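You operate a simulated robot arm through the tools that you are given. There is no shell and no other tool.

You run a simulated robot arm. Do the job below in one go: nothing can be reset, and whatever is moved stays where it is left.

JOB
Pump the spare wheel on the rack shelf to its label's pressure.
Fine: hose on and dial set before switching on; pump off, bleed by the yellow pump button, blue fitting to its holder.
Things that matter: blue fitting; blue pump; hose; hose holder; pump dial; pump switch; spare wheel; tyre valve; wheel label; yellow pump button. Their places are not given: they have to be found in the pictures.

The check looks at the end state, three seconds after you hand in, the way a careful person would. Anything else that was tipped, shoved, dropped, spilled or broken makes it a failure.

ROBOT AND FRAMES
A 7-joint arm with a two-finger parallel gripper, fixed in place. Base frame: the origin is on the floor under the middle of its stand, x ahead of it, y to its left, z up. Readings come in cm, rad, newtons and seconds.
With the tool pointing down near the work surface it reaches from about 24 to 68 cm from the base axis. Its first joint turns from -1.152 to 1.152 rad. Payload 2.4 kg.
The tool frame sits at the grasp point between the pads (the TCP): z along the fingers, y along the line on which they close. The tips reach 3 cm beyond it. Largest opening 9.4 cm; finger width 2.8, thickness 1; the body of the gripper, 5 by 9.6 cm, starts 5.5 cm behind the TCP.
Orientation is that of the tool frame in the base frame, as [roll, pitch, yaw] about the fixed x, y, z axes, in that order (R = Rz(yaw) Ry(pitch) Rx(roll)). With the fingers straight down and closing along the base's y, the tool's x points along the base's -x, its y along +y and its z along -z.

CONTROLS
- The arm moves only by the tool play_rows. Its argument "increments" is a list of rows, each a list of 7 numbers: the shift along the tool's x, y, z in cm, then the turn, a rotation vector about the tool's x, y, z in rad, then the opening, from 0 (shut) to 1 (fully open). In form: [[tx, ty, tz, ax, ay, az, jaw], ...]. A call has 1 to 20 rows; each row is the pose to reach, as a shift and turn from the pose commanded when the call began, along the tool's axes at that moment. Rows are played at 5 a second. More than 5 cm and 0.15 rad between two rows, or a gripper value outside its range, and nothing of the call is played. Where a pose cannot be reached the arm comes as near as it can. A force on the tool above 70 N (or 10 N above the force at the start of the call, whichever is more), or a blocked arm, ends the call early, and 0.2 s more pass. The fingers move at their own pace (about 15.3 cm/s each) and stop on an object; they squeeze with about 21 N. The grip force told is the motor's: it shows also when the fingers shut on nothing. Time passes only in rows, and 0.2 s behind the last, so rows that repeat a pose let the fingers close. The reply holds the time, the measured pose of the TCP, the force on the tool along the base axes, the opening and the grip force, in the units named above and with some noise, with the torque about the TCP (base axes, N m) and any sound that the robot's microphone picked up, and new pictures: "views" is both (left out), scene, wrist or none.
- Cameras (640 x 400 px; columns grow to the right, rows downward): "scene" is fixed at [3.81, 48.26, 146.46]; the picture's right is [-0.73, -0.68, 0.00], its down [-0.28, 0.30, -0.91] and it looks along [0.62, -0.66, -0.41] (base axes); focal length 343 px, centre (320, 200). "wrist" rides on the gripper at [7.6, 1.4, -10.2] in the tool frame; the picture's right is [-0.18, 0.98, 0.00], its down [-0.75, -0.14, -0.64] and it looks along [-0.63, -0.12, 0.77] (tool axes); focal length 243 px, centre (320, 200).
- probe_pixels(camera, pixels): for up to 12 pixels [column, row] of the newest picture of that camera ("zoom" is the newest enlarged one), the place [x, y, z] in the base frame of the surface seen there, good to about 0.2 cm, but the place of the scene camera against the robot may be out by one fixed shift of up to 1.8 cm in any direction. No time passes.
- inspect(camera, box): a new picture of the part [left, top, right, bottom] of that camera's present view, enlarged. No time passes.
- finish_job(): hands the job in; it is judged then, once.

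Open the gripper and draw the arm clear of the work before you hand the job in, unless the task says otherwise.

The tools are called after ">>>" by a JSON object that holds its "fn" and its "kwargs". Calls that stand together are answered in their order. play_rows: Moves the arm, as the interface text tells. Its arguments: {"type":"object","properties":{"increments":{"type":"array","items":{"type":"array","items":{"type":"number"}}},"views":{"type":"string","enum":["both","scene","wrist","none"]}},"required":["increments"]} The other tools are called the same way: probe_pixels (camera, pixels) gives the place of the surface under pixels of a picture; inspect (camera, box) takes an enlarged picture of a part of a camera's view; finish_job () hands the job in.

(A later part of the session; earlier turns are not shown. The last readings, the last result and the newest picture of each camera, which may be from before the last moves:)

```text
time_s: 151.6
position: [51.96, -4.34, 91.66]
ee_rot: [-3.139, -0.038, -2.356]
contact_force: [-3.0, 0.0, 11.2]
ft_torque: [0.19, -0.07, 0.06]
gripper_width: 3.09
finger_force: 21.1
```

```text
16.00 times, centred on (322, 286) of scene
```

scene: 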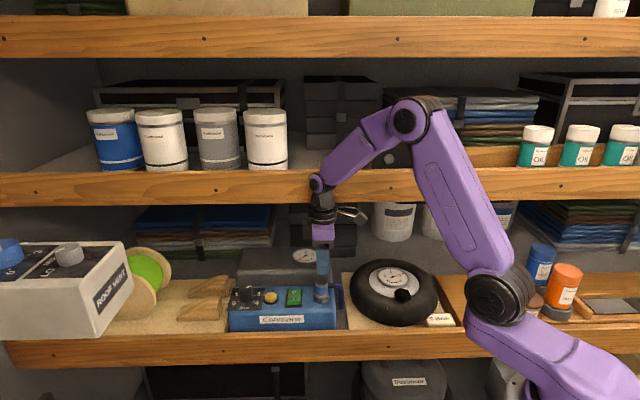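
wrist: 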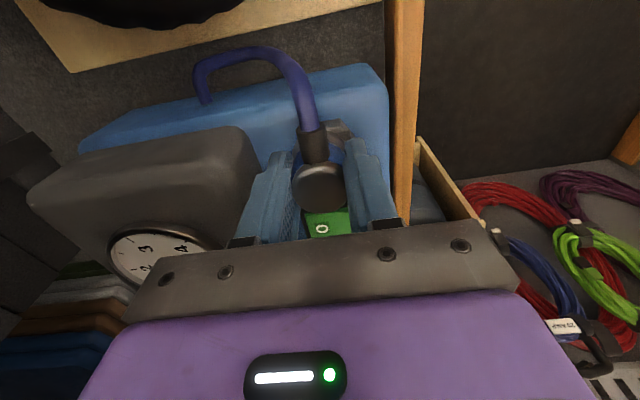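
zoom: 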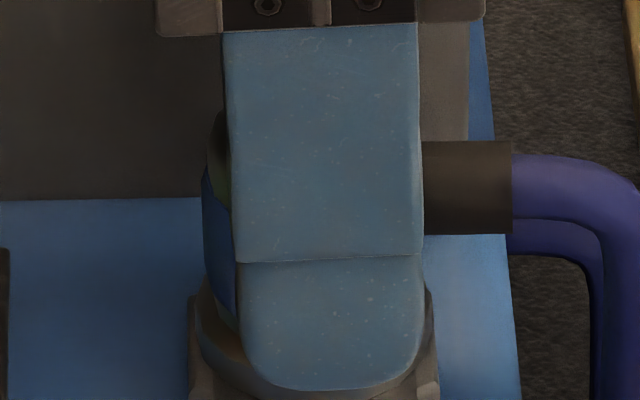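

Ring centre 315 = hex centre; stub 512, rows 141–234. I press more.

>>> {"fn": "play_rows", "kwargs": {"increments": [[0, 0.04, 0.05, 0, 0, 0, 0.2], [0, 0.04, 0.1, 0, 0, 0, 0.2], [0, 0.04, 0.15, 0, 0, 0, 0.2]], "views": "none"}}

>>> {"fn": "inspect", "kwargs": {"camera": "scene", "box": [306, 276, 338, 296]}}

```text
time_s: 152.4
position: [51.95, -4.25, 91.52]
ee_rot: [-3.135, -0.035, -2.357]
contact_force: [2.1, -2.1, 19.8]
ft_torque: [0.23, -0.24, -0.01]
gripper_width: 3.09
finger_force: 20.7
```

```text
16.00 times, centred on (322, 286) of scene
```

zoom: 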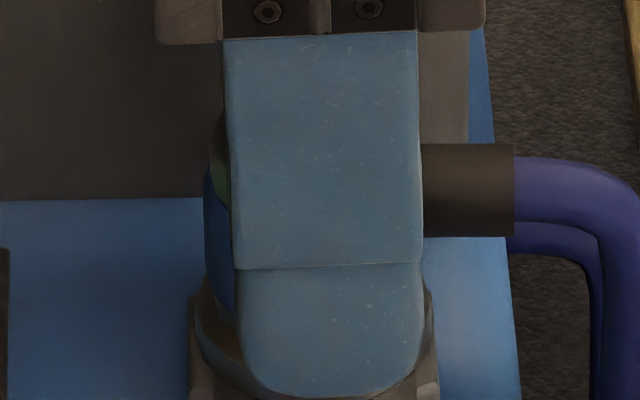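

Exactly the original place now (514, 144–236), 20 N. I push further.

>>> {"fn": "play_rows", "kwargs": {"increments": [[0, 0, 0.06, 0, 0, 0, 0.2], [0, 0, 0.12, 0, 0, 0, 0.2], [0, 0, 0.12, 0, 0, 0, 0.2]], "views": "none"}}

>>> {"fn": "inspect", "kwargs": {"camera": "scene", "box": [306, 276, 338, 296]}}

```text
time_s: 153.2
position: [52.11, -4.24, 91.54]
ee_rot: [-3.136, -0.033, -2.358]
contact_force: [4.2, -0.9, 33.7]
ft_torque: [0.41, -0.23, -0.08]
gripper_width: 3.13
finger_force: 20.9
```

```text
16.00 times, centred on (322, 286) of scene
```

zoom: 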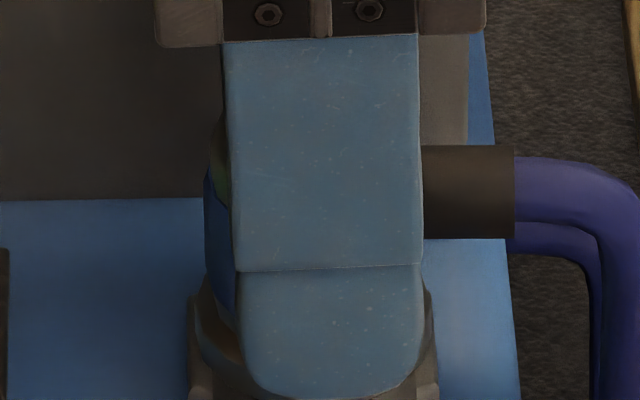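

33.7 N, no snap. Since the valve may have needed a higher peak, I push a bit harder here (staying under the 70 N limit).

>>> {"fn": "play_rows", "kwargs": {"increments": [[0, -0.03, 0.05, 0, 0, 0, 0.2], [0, -0.03, 0.1, 0, 0, 0, 0.2], [0, -0.03, 0.14, 0, 0, 0, 0.2]], "views": "none"}}

>>> {"fn": "inspect", "kwargs": {"camera": "scene", "box": [306, 276, 338, 296]}}

```text
time_s: 154.0
position: [51.99, -4.24, 91.33]
ee_rot: [-3.135, -0.033, -2.358]
contact_force: [-2.5, -0.4, 49.0]
ft_torque: [0.58, -0.06, 0.0]
gripper_width: 3.1
finger_force: 21.0
```

```text
16.00 times, centred on (322, 286) of scene
```

zoom: 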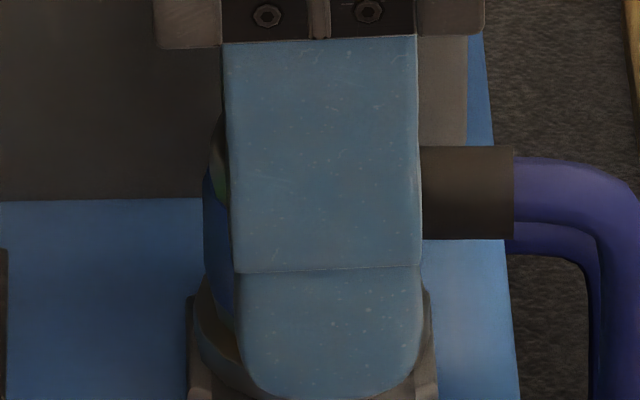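

Torque shows the tilt is now over-corrected. I unload by lifting slightly, remove the tilt, and view the unloaded pose again.

>>> {"fn": "play_rows", "kwargs": {"increments": [[0, 0, -0.2, 0, 0, 0, 0.2], [0, 0, -0.35, 0, -0.02, 0, 0.2], [0, 0, -0.35, 0, -0.035, 0, 0.2], [0, 0, -0.35, 0, -0.035, 0, 0.2]], "views": "none"}}

>>> {"fn": "inspect", "kwargs": {"camera": "scene", "box": [306, 276, 338, 296]}}

>>> {"fn": "inspect", "kwargs": {"camera": "scene", "box": [306, 288, 338, 308]}}

```text
time_s: 155.0
position: [51.75, -4.41, 91.34]
ee_rot: [-3.14, -0.004, -2.356]
contact_force: [2.9, -2.9, 14.4]
ft_torque: [-0.24, 0.07, 0.07]
gripper_width: 3.1
finger_force: 21.3
```

```text
16.00 times, centred on (322, 286) of scene
```

zoom: 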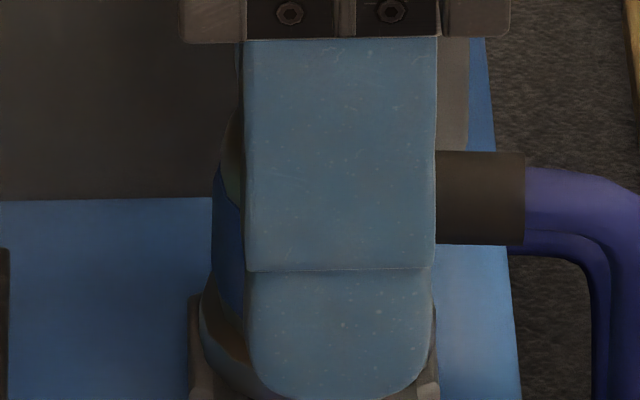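

```text
16.00 times, centred on (322, 298) of scene
```

zoom: 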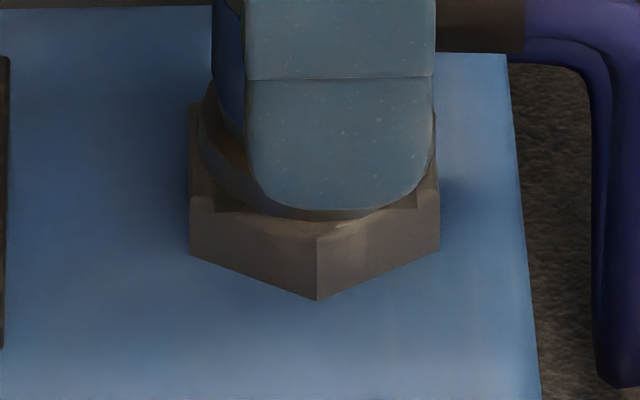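

The fitting leans ≈2° relative to the hand. I release it here so it settles flat, raise the hand, and regrip square.

>>> {"fn": "play_rows", "kwargs": {"increments": [[0, 0, -0.1, 0, 0, 0, 0.3], [0, 0, -0.15, 0, 0, 0, 0.34], [0, 0, -0.15, 0, 0, 0, 0.38], [0, 0, -0.15, 0, 0, 0, 0.45], [0, 0, -0.15, 0, 0, 0, 0.55], [0, 0, -0.15, 0, 0, 0, 0.55]], "views": "wrist"}}

>>> {"fn": "inspect", "kwargs": {"camera": "scene", "box": [295, 265, 375, 315]}}

>>> {"fn": "inspect", "kwargs": {"camera": "wrist", "box": [250, 80, 390, 220]}}

```text
time_s: 156.4
position: [51.79, -4.25, 91.55]
ee_rot: [-3.139, -0.002, -2.356]
contact_force: [-0.4, 0.1, -0.1]
ft_torque: [0.01, 0.0, 0.0]
gripper_width: 5.17
finger_force: 0.0
```

wrist: 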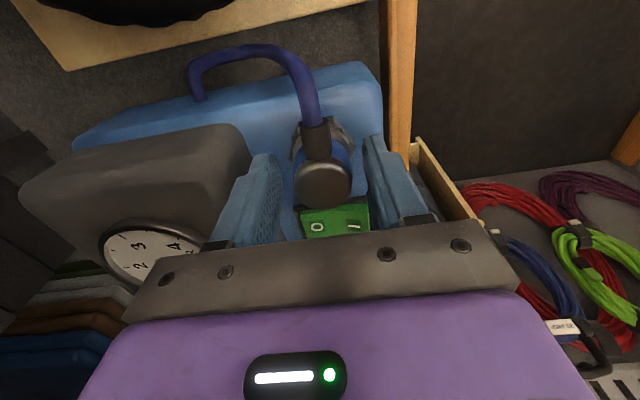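

```text
8.00 times, centred on (335, 290) of scene
```

zoom: 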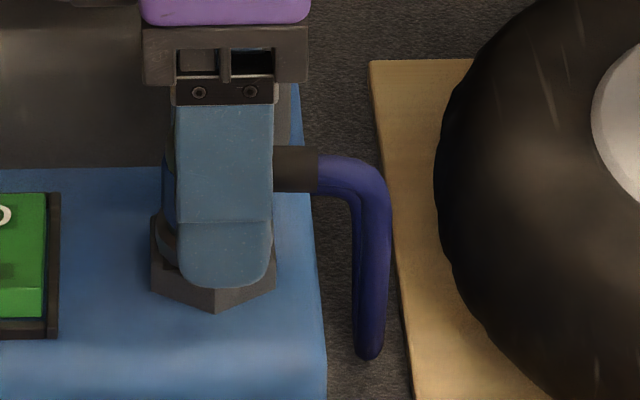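

```text
2.86 times, centred on (320, 150) of wrist
```

zoom: 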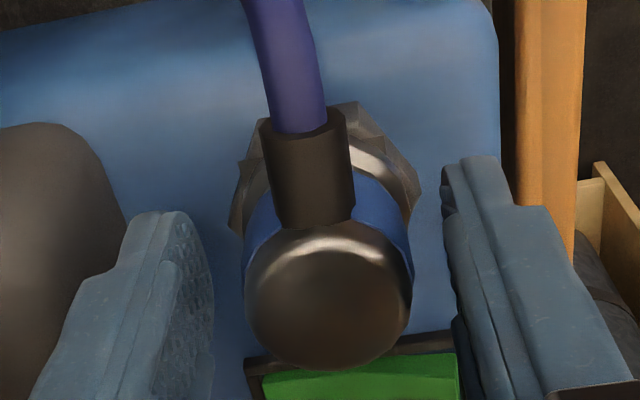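

It settled flat (≈0.3 cm too far forward). I regrip it 3 mm higher, lift 3 mm, shift +d 0.28 and +u 0.15, and check.

>>> {"fn": "play_rows", "kwargs": {"increments": [[0, 0, -0.25, 0, 0, 0, 0.45], [0, 0, -0.25, 0, 0, 0, 0.38], [0, 0, -0.25, 0, 0, 0, 0.34], [0, 0, -0.25, 0, 0, 0, 0.25], [0, 0, -0.25, 0, 0, 0, 0.2], [0, 0, -0.45, 0, 0, 0, 0.2], [0, 0, -0.6, 0, 0, 0, 0.2], [-0.15, -0.28, -0.6, 0, 0, 0, 0.2], [-0.15, -0.28, -0.5, 0, 0, 0, 0.2], [-0.15, -0.28, -0.5, 0, 0, 0, 0.2]], "views": "none"}}

>>> {"fn": "inspect", "kwargs": {"camera": "scene", "box": [306, 276, 338, 296]}}

>>> {"fn": "inspect", "kwargs": {"camera": "scene", "box": [306, 288, 338, 308]}}

>>> {"fn": "inspect", "kwargs": {"camera": "wrist", "box": [250, 80, 390, 220]}}

```text
time_s: 158.6
position: [52.32, -4.41, 92.04]
ee_rot: [-3.141, -0.003, -2.357]
contact_force: [0.1, 0.9, -1.0]
ft_torque: [0.01, 0.0, -0.07]
gripper_width: 3.07
finger_force: 20.5
```

```text
16.00 times, centred on (322, 286) of scene
```

zoom: 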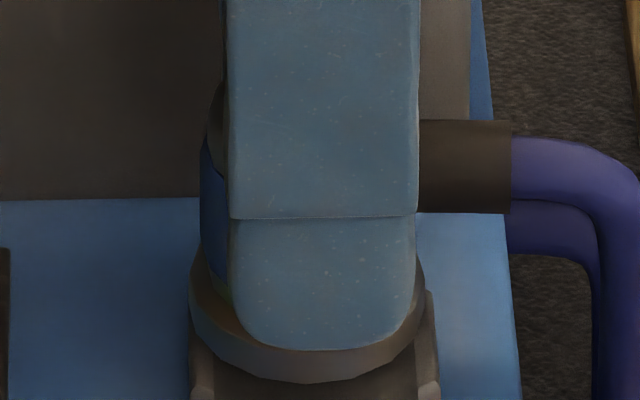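

```text
16.00 times, centred on (322, 298) of scene
```

zoom: 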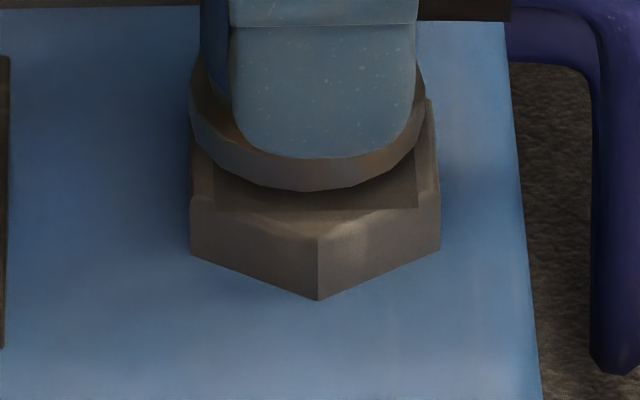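

```text
2.86 times, centred on (320, 150) of wrist
```

zoom: 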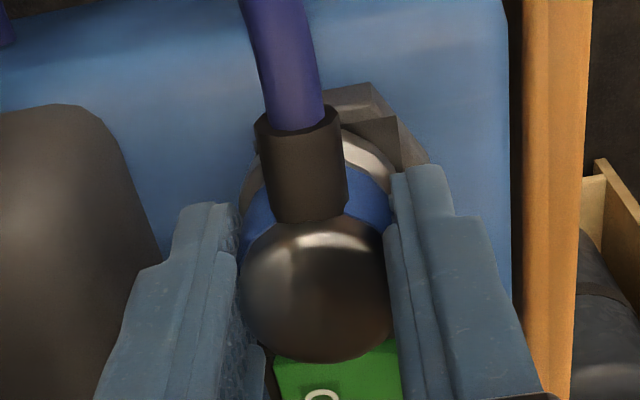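

Nearly upright now. It needs ≈0.1 cm to −u and ≈0.18 cm forward. I shift, lower 1.5 mm, and check.

>>> {"fn": "play_rows", "kwargs": {"increments": [[0.05, 0.09, 0, 0, 0, 0, 0.2], [0.1, 0.18, 0, 0, 0, 0, 0.2], [0.1, 0.18, 0.15, 0, 0, 0, 0.2], [0.1, 0.18, 0.15, 0, 0, 0, 0.2]], "views": "none"}}

>>> {"fn": "inspect", "kwargs": {"camera": "scene", "box": [306, 276, 338, 296]}}

>>> {"fn": "inspect", "kwargs": {"camera": "scene", "box": [306, 288, 338, 308]}}

```text
time_s: 159.6
position: [52.0, -4.3, 91.99]
ee_rot: [-3.14, -0.001, -2.357]
contact_force: [0.7, 0.0, -1.5]
ft_torque: [0.01, 0.01, 0.02]
gripper_width: 3.08
finger_force: 21.5
```

```text
16.00 times, centred on (322, 286) of scene
```

zoom: 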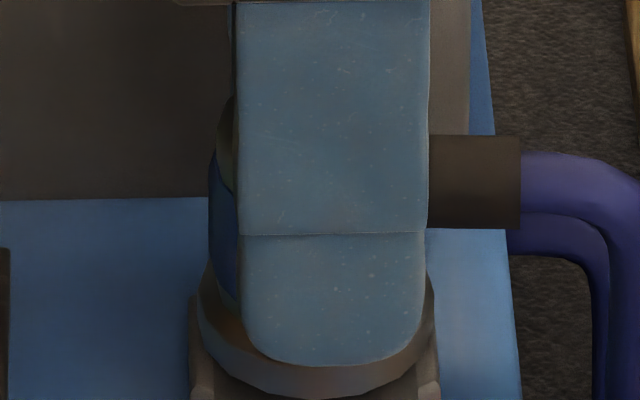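

```text
16.00 times, centred on (322, 298) of scene
```

zoom: 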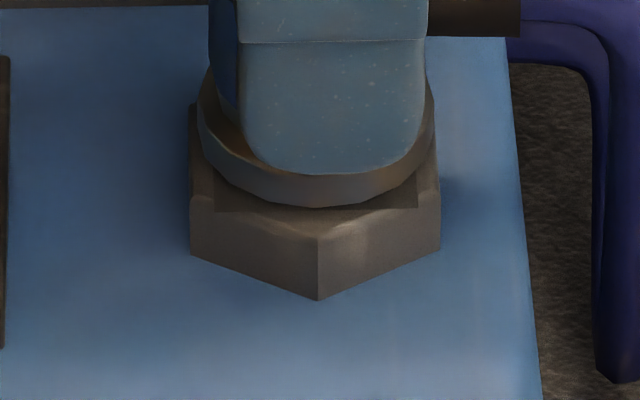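

Ring centre 315.5 vs hex 315; only small residuals. I trim 0.5 mm and press down gently.

>>> {"fn": "play_rows", "kwargs": {"increments": [[-0.04, 0.06, 0, 0, 0, 0, 0.2], [-0.04, 0.06, 0.1, 0, 0, 0, 0.2], [-0.04, 0.06, 0.16, 0, 0, 0, 0.2], [-0.04, 0.06, 0.22, 0, 0, 0, 0.2]], "views": "none"}}

>>> {"fn": "inspect", "kwargs": {"camera": "scene", "box": [306, 276, 338, 296]}}

```text
time_s: 160.6
position: [51.98, -4.28, 91.91]
ee_rot: [-3.14, 0.0, -2.356]
contact_force: [-5.0, 2.1, 14.8]
ft_torque: [0.12, 0.17, 0.05]
gripper_width: 3.09
finger_force: 20.2
```

```text
16.00 times, centred on (322, 286) of scene
```

zoom: 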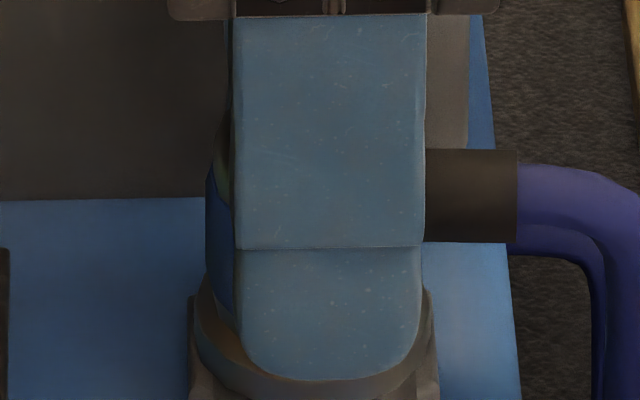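

At contact the stub rows are 149–242 (5 px low), so ≈0.08 cm too far forward. I unload, correct and press again.

>>> {"fn": "play_rows", "kwargs": {"increments": [[0, 0, -0.15, 0, 0, 0, 0.2], [-0.02, -0.09, -0.15, 0, 0, 0, 0.2], [-0.02, -0.09, -0.02, 0, 0, 0, 0.2], [-0.02, -0.09, 0.06, 0, 0, 0, 0.2]], "views": "none"}}

>>> {"fn": "inspect", "kwargs": {"camera": "scene", "box": [306, 276, 338, 296]}}

```text
time_s: 161.6
position: [52.08, -4.32, 91.71]
ee_rot: [-3.138, -0.002, -2.357]
contact_force: [-2.6, 0.2, 14.9]
ft_torque: [0.05, 0.1, 0.01]
gripper_width: 3.1
finger_force: 20.7
```

```text
16.00 times, centred on (322, 286) of scene
```

zoom: 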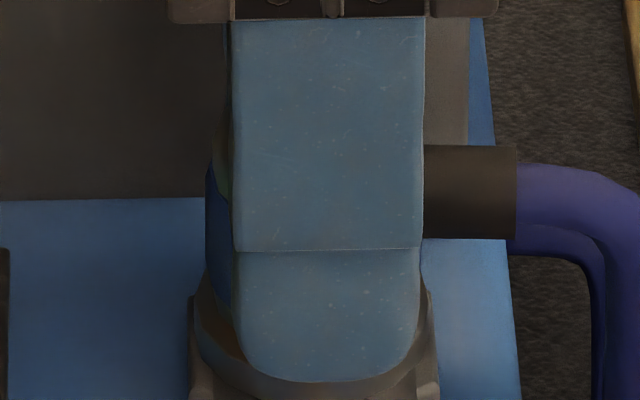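

Now 145–238, end 516, ring centre 313: on the mark. I press harder in small steps.

>>> {"fn": "play_rows", "kwargs": {"increments": [[0, -0.02, 0.06, 0, 0, 0, 0.2], [0, -0.02, 0.12, 0, 0, 0, 0.2], [0, -0.02, 0.18, 0, 0, 0, 0.2]], "views": "none"}}

```text
time_s: 162.4
position: [52.19, -4.2, 91.63]
ee_rot: [-3.141, -0.001, -2.356]
contact_force: [-2.3, -0.6, 14.9]
ft_torque: [-0.02, 0.16, -0.01]
gripper_width: 3.05
finger_force: 21.3
```

It slips at 15 N again. I continue a bit to where the grip holds.

>>> {"fn": "play_rows", "kwargs": {"increments": [[0, 0, 0.06, 0, 0, 0, 0.2], [0, 0, 0.12, 0, 0, 0, 0.2], [0, 0, 0.18, 0, 0, 0, 0.2]], "views": "none"}}

>>> {"fn": "inspect", "kwargs": {"camera": "scene", "box": [306, 276, 338, 296]}}

```text
time_s: 163.2
position: [52.11, -4.15, 91.54]
ee_rot: [-3.135, 0.0, -2.356]
contact_force: [-6.1, 1.8, 32.9]
ft_torque: [0.09, 0.24, 0.01]
gripper_width: 3.04
finger_force: 21.6
```

```text
16.00 times, centred on (322, 286) of scene
```

zoom: 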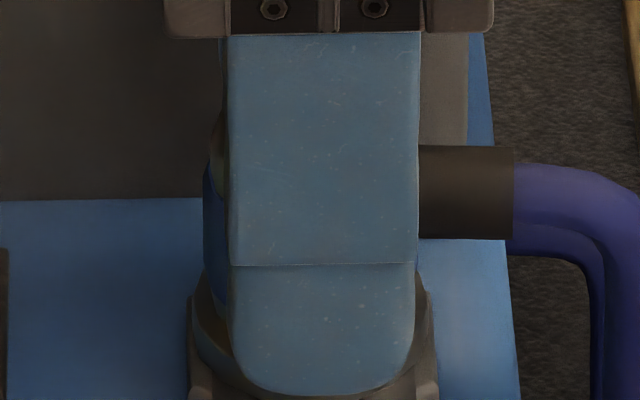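

Still no snap at 33 N. By analogy with the valve's attached picture, the ring should sit ≈0.1 cm further forward relative to the hex; I unload, shift forward 1 mm, and press again.

>>> {"fn": "play_rows", "kwargs": {"increments": [[0, 0, -0.2, 0, 0, 0, 0.2], [0, 0.1, -0.25, 0, 0, 0, 0.2], [0, 0.1, -0.1, 0, 0, 0, 0.2], [0, 0.1, 0.0, 0, 0, 0, 0.2], [0, 0.1, 0.05, 0, 0, 0, 0.2]], "views": "none"}}

>>> {"fn": "inspect", "kwargs": {"camera": "scene", "box": [306, 276, 338, 296]}}

```text
time_s: 164.4
position: [52.0, -4.24, 91.46]
ee_rot: [-3.14, -0.003, -2.355]
contact_force: [-14.0, 3.3, 39.0]
ft_torque: [0.17, 0.51, 0.05]
gripper_width: 3.09
finger_force: 21.0
```

```text
16.00 times, centred on (322, 286) of scene
```

zoom: 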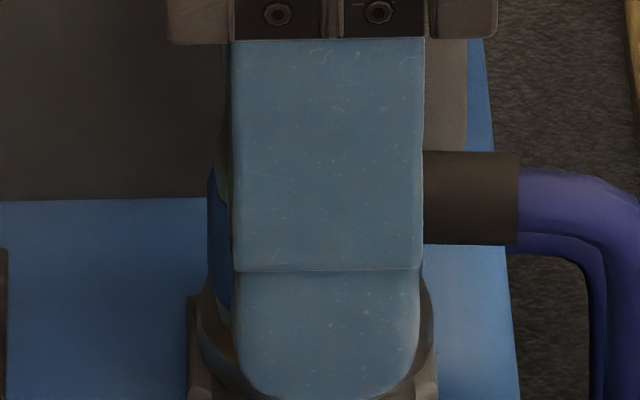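

Still nothing. The stub may be yawed ≈1.5° from the original, which biases my alignment. I unload, correct the yaw slightly (−0.025 rad), trim u, and press again.

>>> {"fn": "play_rows", "kwargs": {"increments": [[0, 0, -0.2, 0, 0, 0, 0.2], [-0.08, -0.05, -0.25, 0, 0, -0.025, 0.2], [-0.08, -0.05, -0.1, 0, 0, -0.025, 0.2], [-0.08, -0.05, 0.0, 0, 0, -0.025, 0.2], [-0.08, -0.05, 0.04, 0, 0, -0.025, 0.2]], "views": "none"}}

>>> {"fn": "inspect", "kwargs": {"camera": "scene", "box": [306, 276, 338, 296]}}

>>> {"fn": "inspect", "kwargs": {"camera": "scene", "box": [306, 288, 338, 308]}}

```text
time_s: 165.6
position: [52.15, -4.27, 91.54]
ee_rot: [-3.138, -0.003, -2.333]
contact_force: [-15.3, -0.6, 45.9]
ft_torque: [0.05, 0.58, 0.01]
gripper_width: 3.09
finger_force: 21.0
```

```text
16.00 times, centred on (322, 286) of scene
```

zoom: 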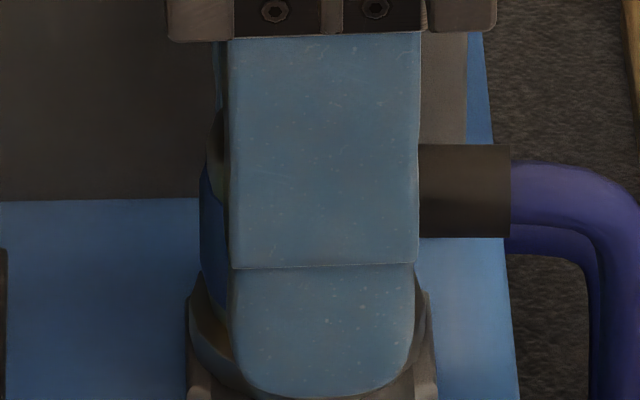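

```text
16.00 times, centred on (322, 298) of scene
```

zoom: 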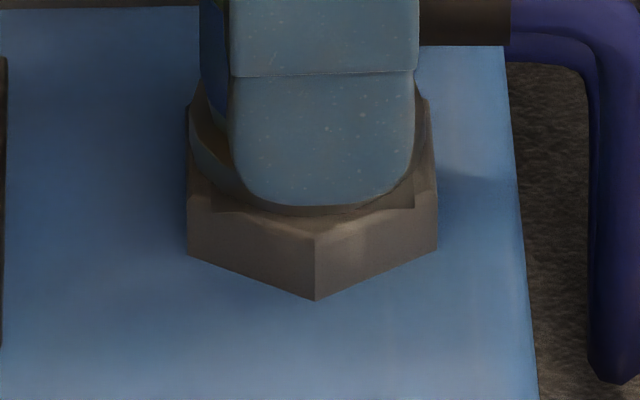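

No snap at (511,144). The wrist measurements hint the original was up to 0.2 cm further forward; I test that: unload, shift forward 0.2 cm, press.

>>> {"fn": "play_rows", "kwargs": {"increments": [[0, 0, -0.2, 0, 0, 0, 0.2], [0.04, 0.2, -0.25, 0, 0, 0, 0.2], [0.04, 0.2, -0.1, 0, 0, 0, 0.2], [0.04, 0.2, 0.0, 0, 0, 0, 0.2], [0.04, 0.2, 0.04, 0, 0, 0, 0.2]], "views": "none"}}

>>> {"fn": "inspect", "kwargs": {"camera": "scene", "box": [306, 276, 338, 296]}}

```text
time_s: 166.8
position: [52.03, -4.17, 91.4]
ee_rot: [-3.133, 0.004, -2.33]
contact_force: [6.6, -6.1, 34.9]
ft_torque: [-0.17, -0.08, 0.04]
gripper_width: 3.1
finger_force: 21.0
```

```text
16.00 times, centred on (322, 286) of scene
```

zoom: 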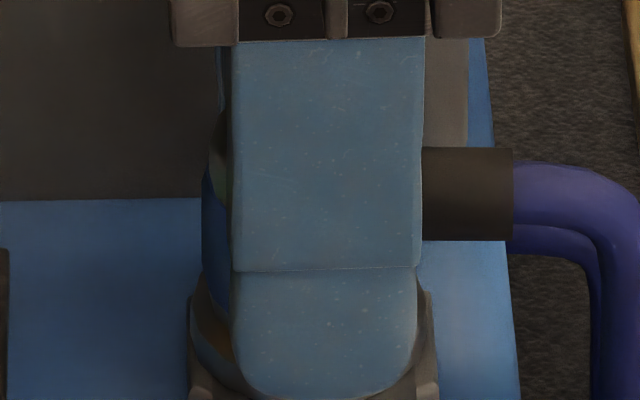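

The fitting barely moved (lateral drag: it was not really unloaded). I lift more to be free, then check and press.

>>> {"fn": "play_rows", "kwargs": {"increments": [[0, 0, -0.25, 0, 0, 0, 0.2], [0, 0, -0.5, 0, 0, 0, 0.2], [0, 0, -0.5, 0, 0, 0, 0.2]], "views": "none"}}

>>> {"fn": "inspect", "kwargs": {"camera": "scene", "box": [306, 276, 338, 296]}}

>>> {"fn": "inspect", "kwargs": {"camera": "scene", "box": [306, 288, 338, 308]}}

```text
time_s: 167.6
position: [51.83, -4.04, 91.79]
ee_rot: [3.14, -0.004, -2.33]
contact_force: [-0.2, 0.1, -0.1]
ft_torque: [0.01, 0.0, -0.03]
gripper_width: 3.07
finger_force: 20.7
```

```text
16.00 times, centred on (322, 286) of scene
```

zoom: 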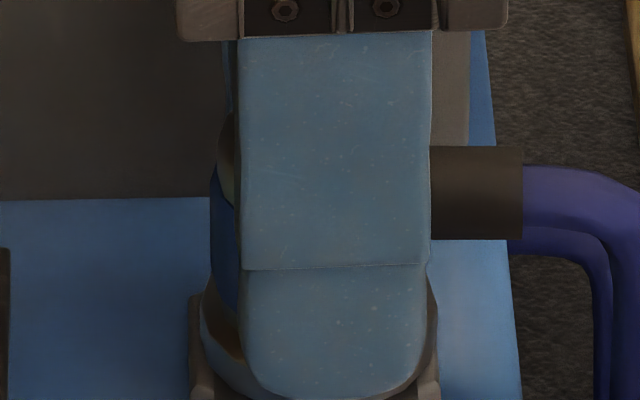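

```text
16.00 times, centred on (322, 298) of scene
```

zoom: 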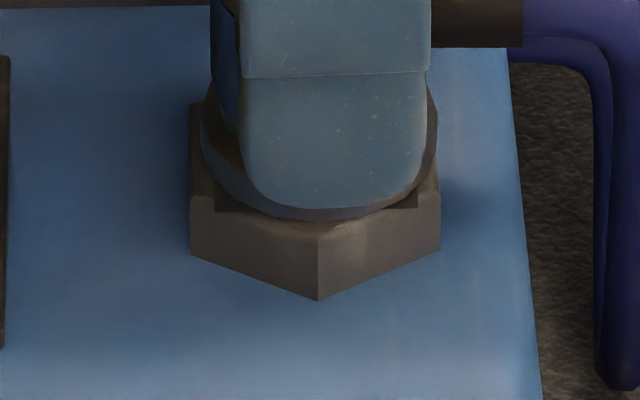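

Now free: ring centre 318.5 (hex 315). I shift +u 0.8 mm and press down steadily.

>>> {"fn": "play_rows", "kwargs": {"increments": [[-0.08, 0, -0.05, 0, 0, 0, 0.2], [-0.08, 0, 0.1, 0, 0, 0, 0.2], [-0.08, 0, 0.2, 0, 0, 0, 0.2], [-0.08, 0, 0.28, 0, 0, 0, 0.2], [-0.08, 0, 0.36, 0, 0, 0, 0.2]], "views": "none"}}

>>> {"fn": "inspect", "kwargs": {"camera": "scene", "box": [306, 276, 338, 296]}}

```text
time_s: 168.8
position: [52.07, -4.05, 91.54]
ee_rot: [3.141, -0.001, -2.332]
contact_force: [-4.0, 1.8, 11.4]
ft_torque: [0.08, 0.17, 0.01]
gripper_width: 3.08
finger_force: 20.4
```

```text
16.00 times, centred on (322, 286) of scene
```

zoom: 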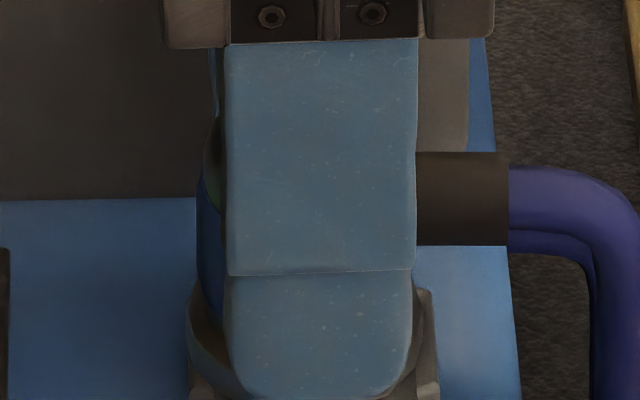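

It is now 0.18 cm too far left (arm hysteresis). I lift free, re-shift, and view before pressing.

>>> {"fn": "play_rows", "kwargs": {"increments": [[0, 0, -0.3, 0, 0, 0, 0.2], [0, 0, -0.55, 0, 0, 0, 0.2], [0.15, -0.06, -0.55, 0, 0, 0, 0.2], [0.15, -0.06, -0.45, 0, 0, 0, 0.2], [0.15, -0.06, -0.35, 0, 0, 0, 0.2], [0.15, -0.06, -0.35, 0, 0, 0, 0.2]], "views": "none"}}

>>> {"fn": "inspect", "kwargs": {"camera": "scene", "box": [306, 276, 338, 296]}}

>>> {"fn": "inspect", "kwargs": {"camera": "scene", "box": [306, 288, 338, 308]}}

```text
time_s: 170.2
position: [51.96, -4.23, 91.77]
ee_rot: [-3.139, -0.004, -2.333]
contact_force: [-0.1, -0.4, -1.0]
ft_torque: [-0.03, 0.0, 0.03]
gripper_width: 3.07
finger_force: 21.2
```

```text
16.00 times, centred on (322, 286) of scene
```

zoom: 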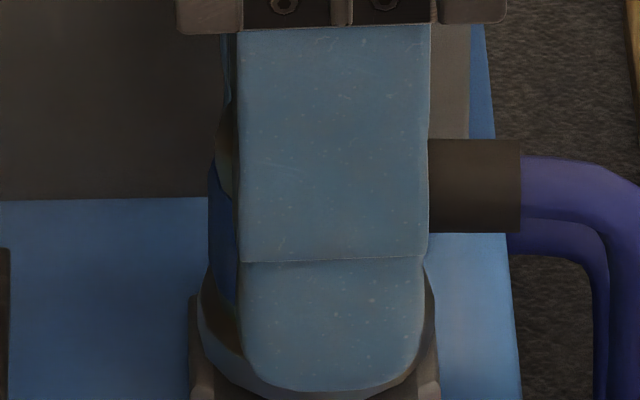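

```text
16.00 times, centred on (322, 298) of scene
```

zoom: 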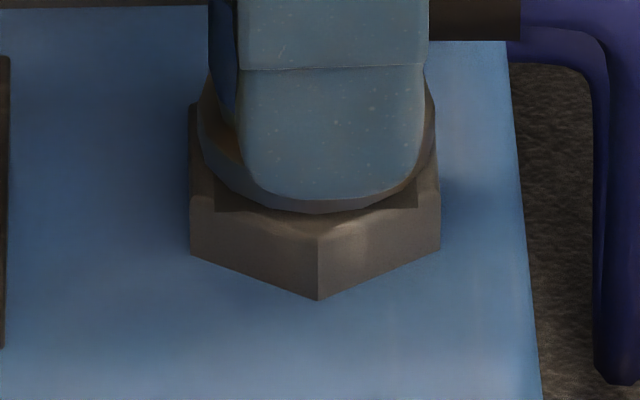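

Aligned again (ring 317 / hex 315, rows right for contact ≈145). This time I press quickly and firmly.

>>> {"fn": "play_rows", "kwargs": {"increments": [[-0.04, 0, 0.15, 0, 0, 0, 0.2], [-0.04, 0, 0.3, 0, 0, 0, 0.2], [-0.04, 0, 0.45, 0, 0, 0, 0.2], [-0.04, 0, 0.6, 0, 0, 0, 0.2]], "views": "none"}}

>>> {"fn": "inspect", "kwargs": {"camera": "scene", "box": [306, 276, 338, 296]}}

```text
time_s: 171.2
position: [51.94, -4.18, 91.51]
ee_rot: [-3.135, 0.002, -2.332]
contact_force: [-17.6, 3.7, 60.2]
ft_torque: [0.14, 0.62, -0.01]
gripper_width: 3.1
finger_force: 21.2
```

```text
16.00 times, centred on (322, 286) of scene
```

zoom: 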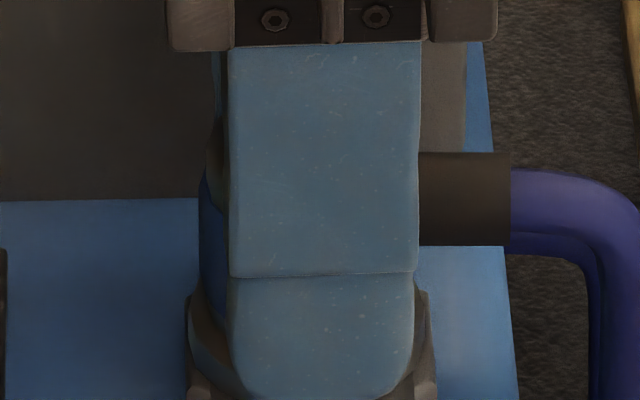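

60 N without a snap, so force is not the issue; the depth must be off by about a millimetre. I test intermediate depths: lift free, shift +d 0.7 mm, press.

>>> {"fn": "play_rows", "kwargs": {"increments": [[0, 0, -0.4, 0, 0, 0, 0.2], [0, 0, -0.75, 0, 0, 0, 0.2], [0.03, -0.07, -0.75, 0, 0, 0, 0.2], [0.03, -0.07, -0.5, 0, 0, 0, 0.2], [0.03, -0.07, -0.25, 0, 0, 0, 0.2], [0.03, -0.07, -0.1, 0, 0, 0, 0.2]], "views": "none"}}

>>> {"fn": "inspect", "kwargs": {"camera": "scene", "box": [306, 276, 338, 296]}}

```text
time_s: 172.6
position: [51.98, -4.25, 91.46]
ee_rot: [-3.138, 0.0, -2.332]
contact_force: [-11.5, -1.1, 41.1]
ft_torque: [0.08, 0.48, 0.0]
gripper_width: 3.08
finger_force: 21.0
```

```text
16.00 times, centred on (322, 286) of scene
```

zoom: 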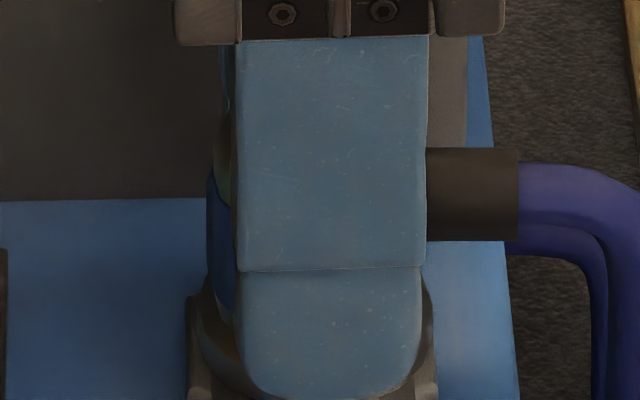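

Rows 148, stub end 518 (slightly right). I try the same depth with 0.8 mm more +u.

>>> {"fn": "play_rows", "kwargs": {"increments": [[0, 0, -0.25, 0, 0, 0, 0.2], [0, 0, -0.5, 0, 0, 0, 0.2], [-0.07, 0.0, -0.5, 0, 0, 0, 0.2], [-0.07, 0.0, -0.25, 0, 0, 0, 0.2], [-0.07, 0.0, -0.05, 0, 0, 0, 0.2], [-0.07, 0.0, 0.02, 0, 0, 0, 0.2]], "views": "none"}}

>>> {"fn": "inspect", "kwargs": {"camera": "scene", "box": [306, 276, 338, 296]}}

```text
time_s: 174.0
position: [52.07, -4.09, 91.38]
ee_rot: [-3.138, -0.001, -2.331]
contact_force: [-12.1, 1.5, 44.0]
ft_torque: [0.12, 0.45, 0.0]
gripper_width: 3.09
finger_force: 20.9
```

```text
16.00 times, centred on (322, 286) of scene
```

zoom: 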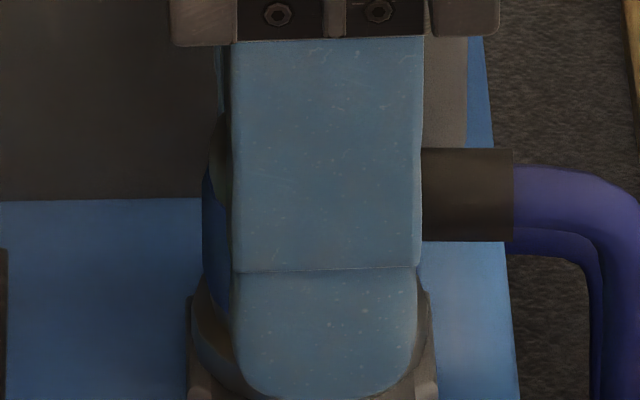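

(514,148), no snap. Now I test further back: +d 1.3 mm.

>>> {"fn": "play_rows", "kwargs": {"increments": [[0, 0, -0.25, 0, 0, 0, 0.2], [0, 0, -0.5, 0, 0, 0, 0.2], [0, -0.13, -0.5, 0, 0, 0, 0.2], [0, -0.13, -0.25, 0, 0, 0, 0.2], [0, -0.13, -0.05, 0, 0, 0, 0.2], [0, -0.13, 0.02, 0, 0, 0, 0.2]], "views": "none"}}

>>> {"fn": "inspect", "kwargs": {"camera": "scene", "box": [306, 276, 338, 296]}}

```text
time_s: 175.4
position: [52.16, -4.32, 91.48]
ee_rot: [-3.14, 0.0, -2.332]
contact_force: [-15.8, 2.2, 51.2]
ft_torque: [0.19, 0.66, 0.05]
gripper_width: 3.1
finger_force: 20.6
```

```text
16.00 times, centred on (322, 286) of scene
```

zoom: 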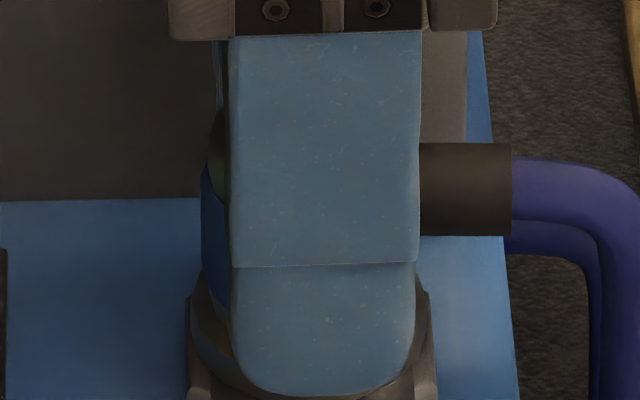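

(511,142), no snap at 51 N. One more step back.

>>> {"fn": "play_rows", "kwargs": {"increments": [[0, 0, -0.25, 0, 0, 0, 0.2], [0, 0, -0.5, 0, 0, 0, 0.2], [0.04, -0.1, -0.5, 0, 0, 0, 0.2], [0.04, -0.1, -0.25, 0, 0, 0, 0.2], [0.04, -0.1, -0.08, 0, 0, 0, 0.2], [0.04, -0.1, 0.0, 0, 0, 0, 0.2]], "views": "none"}}

>>> {"fn": "inspect", "kwargs": {"camera": "scene", "box": [306, 276, 338, 296]}}

```text
time_s: 176.8
position: [52.12, -4.3, 91.48]
ee_rot: [-3.137, -0.003, -2.333]
contact_force: [-16.6, 1.3, 53.8]
ft_torque: [0.21, 0.71, 0.06]
gripper_width: 3.1
finger_force: 20.9
```

```text
16.00 times, centred on (322, 286) of scene
```

zoom: 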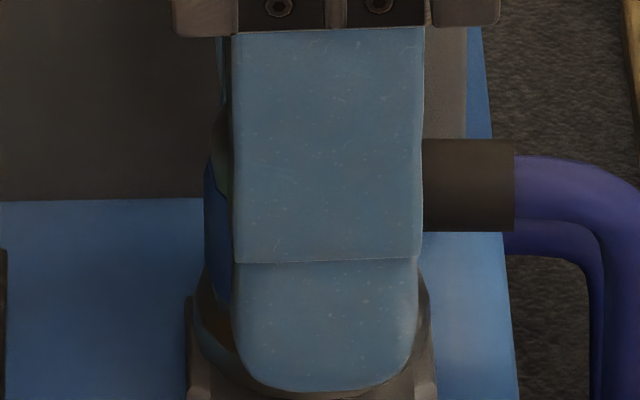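

Depth scanning gives nothing, so perhaps the latch only re-arms after the fitting is moved well away. I lift it 2.5 cm clear, then will align in the air and come straight down as I did the first time on the valve.

>>> {"fn": "play_rows", "kwargs": {"increments": [[0, 0, -0.4, 0, 0, 0, 0.2], [0, 0, -1.0, 0, 0, 0, 0.2], [0, 0, -2.0, 0, 0, 0, 0.2], [0, 0, -3.0, 0, 0, 0, 0.2], [0, 0, -3.0, 0, 0, 0, 0.2]]}}

>>> {"fn": "inspect", "kwargs": {"camera": "scene", "box": [306, 266, 338, 286]}}

>>> {"fn": "inspect", "kwargs": {"camera": "scene", "box": [306, 280, 338, 300]}}

```text
time_s: 178.0
position: [52.24, -4.33, 94.17]
ee_rot: [-3.14, -0.002, -2.331]
contact_force: [-0.1, 0.3, -0.9]
ft_torque: [0.0, 0.0, 0.0]
gripper_width: 3.1
finger_force: 21.1
```

scene: 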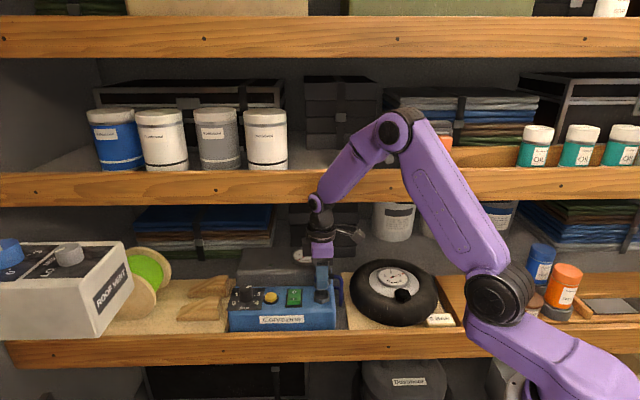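
wrist: 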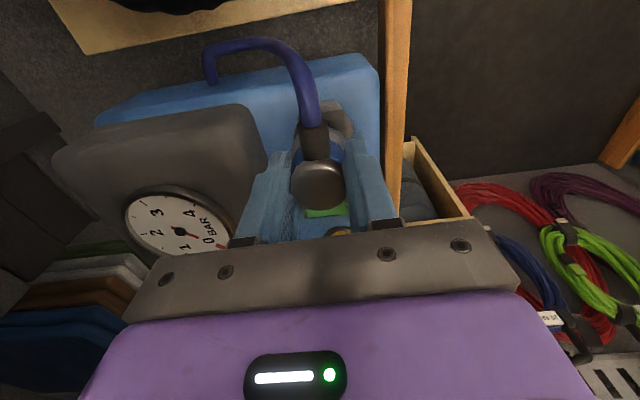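

```text
16.00 times, centred on (322, 276) of scene
```

zoom: 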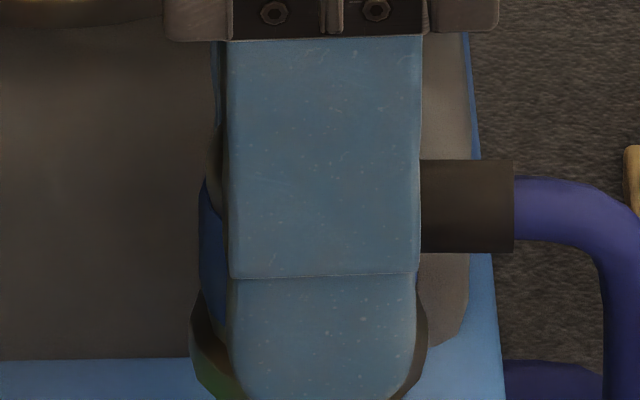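

```text
16.00 times, centred on (322, 290) of scene
```

zoom: 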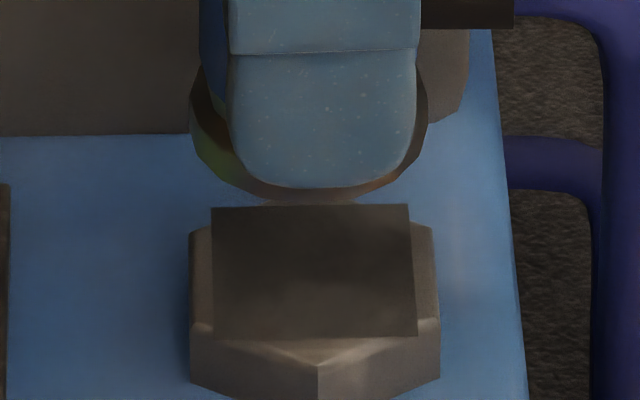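

Lifted clear. By projection it would land ≈0.12 cm too far back and slightly left. I correct in the air and come straight down, pressing at the end.

>>> {"fn": "play_rows", "kwargs": {"increments": [[0.04, 0.12, 0, 0, 0, 0, 0.2], [0.04, 0.12, 0.8, 0, 0, 0, 0.2], [0.04, 0.12, 1.6, 0, 0, 0, 0.2], [0.04, 0.12, 2.2, 0, 0, 0, 0.2], [0.04, 0.12, 2.2, 0, 0, 0, 0.2]], "views": "none"}}

>>> {"fn": "inspect", "kwargs": {"camera": "scene", "box": [306, 276, 338, 296]}}

>>> {"fn": "inspect", "kwargs": {"camera": "scene", "box": [306, 288, 338, 308]}}

```text
time_s: 179.2
position: [52.03, -4.32, 91.88]
ee_rot: [-3.141, -0.003, -2.332]
contact_force: [-0.5, -0.4, -0.6]
ft_torque: [-0.03, -0.03, 0.02]
gripper_width: 3.09
finger_force: 21.5
```

```text
16.00 times, centred on (322, 286) of scene
```

zoom: 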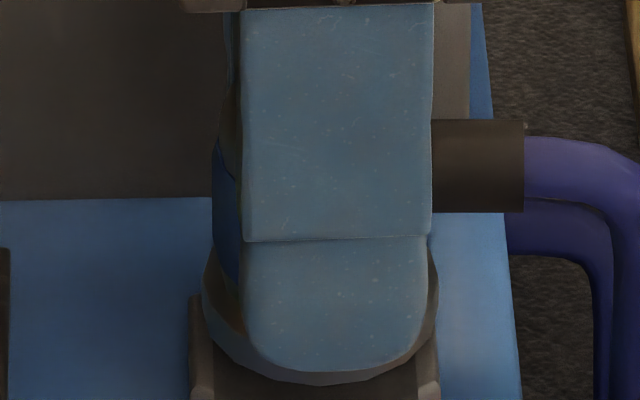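

```text
16.00 times, centred on (322, 298) of scene
```

zoom: 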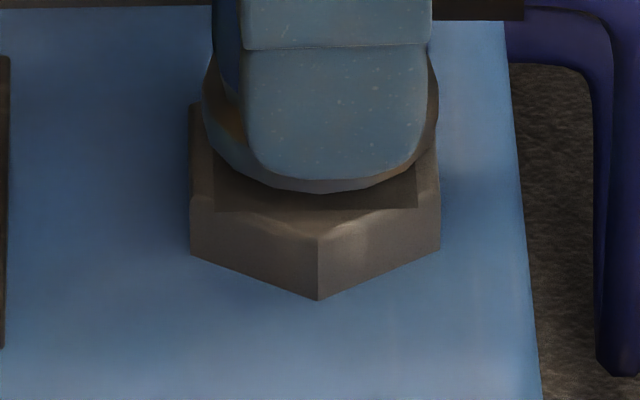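

Now ring 320 (5 px right), rows predict 138 at contact: needs +u 0.9 mm and 1.1 mm forward. I trim in the air and check again.

>>> {"fn": "play_rows", "kwargs": {"increments": [[-0.05, 0.06, 0, 0, 0, 0, 0.2], [-0.09, 0.11, 0, 0, 0, 0, 0.2], [-0.09, 0.11, 0, 0, 0, 0, 0.2]], "views": "none"}}

>>> {"fn": "inspect", "kwargs": {"camera": "scene", "box": [306, 276, 338, 296]}}

>>> {"fn": "inspect", "kwargs": {"camera": "scene", "box": [306, 288, 338, 308]}}

```text
time_s: 180.0
position: [52.01, -4.23, 92.05]
ee_rot: [-3.14, -0.002, -2.332]
contact_force: [0.6, -0.2, 0.2]
ft_torque: [0.01, 0.0, 0.01]
gripper_width: 3.13
finger_force: 20.4
```

```text
16.00 times, centred on (322, 286) of scene
```

zoom: 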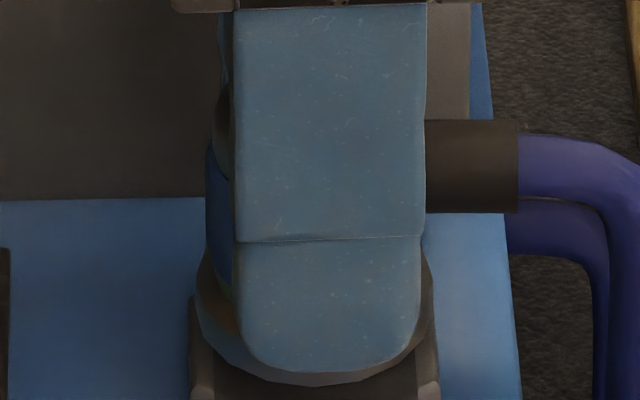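

```text
16.00 times, centred on (322, 298) of scene
```

zoom: 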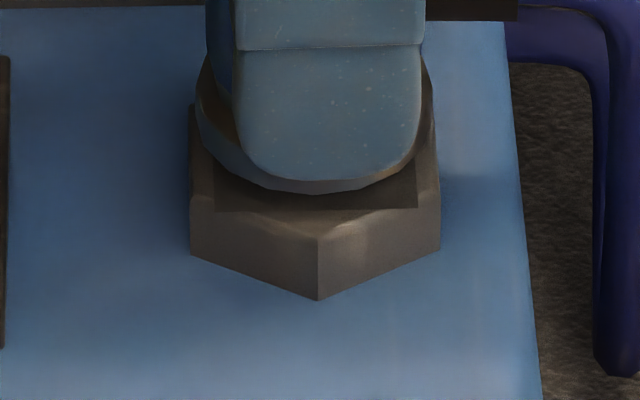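

Ring centred (314.5), rows predict ≈145 at contact. I go straight down and press.

>>> {"fn": "play_rows", "kwargs": {"increments": [[0, 0, 0.25, 0, 0, 0, 0.2], [0, 0, 0.4, 0, 0, 0, 0.2], [0, 0, 0.5, 0, 0, 0, 0.2], [0, 0, 0.6, 0, 0, 0, 0.2], [0, 0, 0.66, 0, 0, 0, 0.2]], "views": "none"}}

>>> {"fn": "inspect", "kwargs": {"camera": "scene", "box": [306, 276, 338, 296]}}

```text
time_s: 181.2
position: [52.06, -4.12, 91.53]
ee_rot: [-3.139, -0.002, -2.329]
contact_force: [-13.4, 3.9, 28.9]
ft_torque: [0.2, 0.41, 0.02]
gripper_width: 3.11
finger_force: 21.1
heard: snap
```

```text
16.00 times, centred on (322, 286) of scene
```

zoom: 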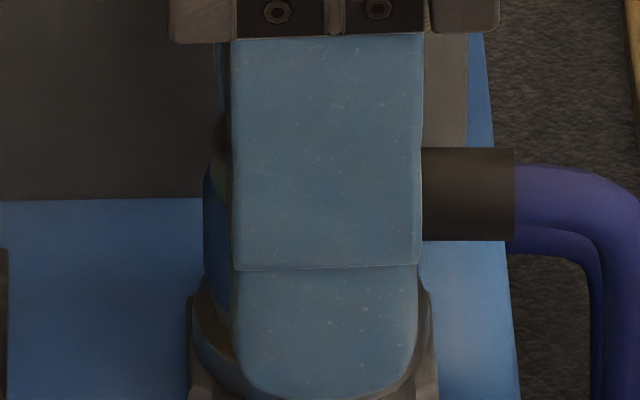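

Snap — it is docked in the holder. I open the fingers in small steps without lifting, as worked on the valve.

>>> {"fn": "play_rows", "kwargs": {"increments": [[0.02, 0.02, 0, 0, 0, 0, 0.3], [0.02, 0.02, 0, 0, 0, 0, 0.33], [0.02, 0.02, 0, 0, 0, 0, 0.36], [0.02, 0.02, 0, 0, 0, 0, 0.4], [0.02, 0.02, 0, 0, 0, 0, 0.46], [0.02, 0.02, 0, 0, 0, 0, 0.55]]}}

>>> {"fn": "inspect", "kwargs": {"camera": "wrist", "box": [250, 80, 390, 220]}}

```text
time_s: 182.6
position: [52.13, -4.2, 91.3]
ee_rot: [3.141, -0.003, -2.332]
contact_force: [-0.1, -0.1, 0.3]
ft_torque: [-0.02, 0.01, 0.01]
gripper_width: 5.18
finger_force: 0.1
```

scene: 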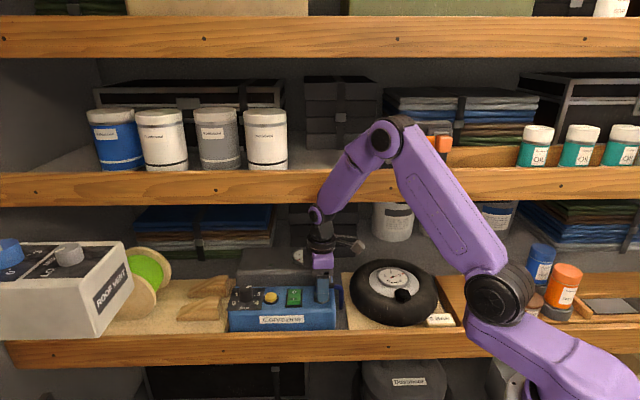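
wrist: 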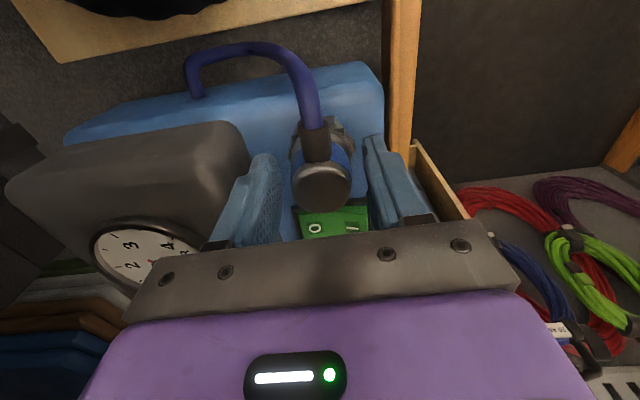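

```text
2.86 times, centred on (320, 150) of wrist
```

zoom: 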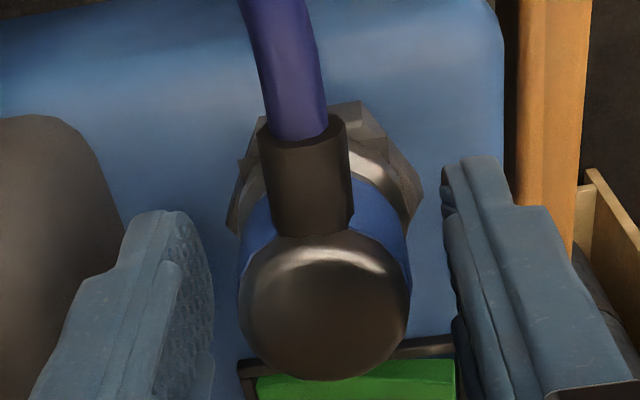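

Released with no sound, fitting centred on the holder. I rise straight up, clear of it.

>>> {"fn": "play_rows", "kwargs": {"increments": [[0, 0, -0.6, 0, 0, 0, 0.55], [0, 0, -1.6, 0, 0, 0, 0.55], [0, 0, -3.2, 0, 0, 0, 0.55], [0, 0, -5.5, 0, 0, 0, 0.55], [0, 0, -8, 0, 0, 0, 0.55]]}}

>>> {"fn": "inspect", "kwargs": {"camera": "scene", "box": [295, 265, 375, 315]}}

>>> {"fn": "inspect", "kwargs": {"camera": "scene", "box": [375, 255, 435, 305]}}

```text
time_s: 183.8
position: [52.15, -4.24, 99.52]
ee_rot: [-3.14, -0.002, -2.332]
contact_force: [1.1, -0.6, 0.0]
ft_torque: [0.02, 0.01, -0.01]
gripper_width: 5.19
finger_force: 0.1
```

scene: 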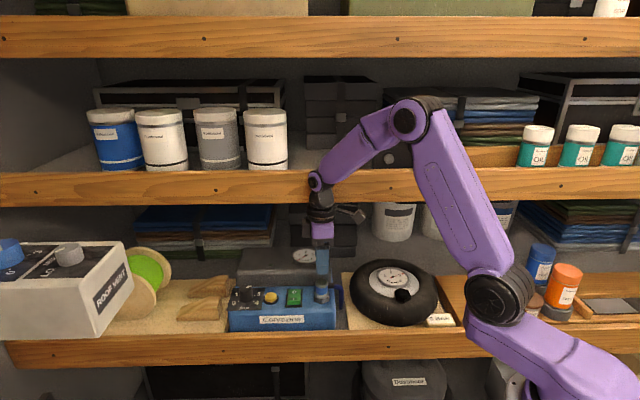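
wrist: 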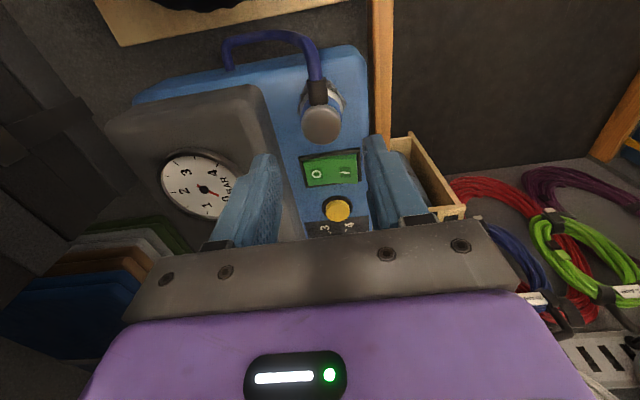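

```text
8.00 times, centred on (335, 290) of scene
```

zoom: 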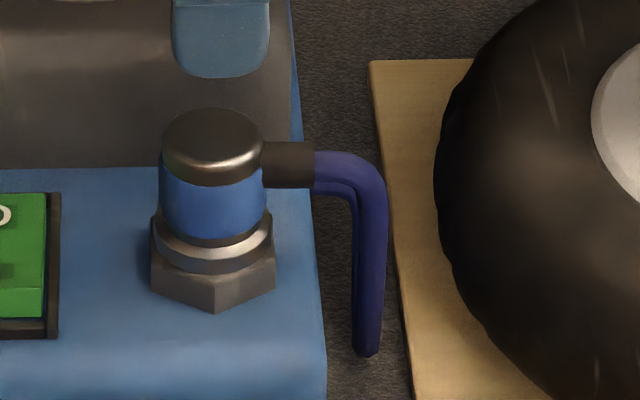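

```text
8.00 times, centred on (405, 280) of scene
```

zoom: 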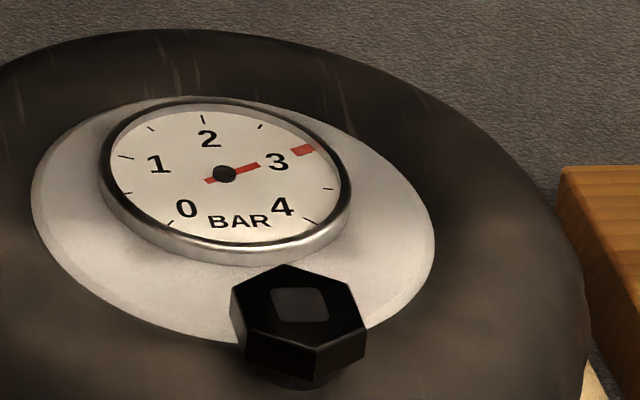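

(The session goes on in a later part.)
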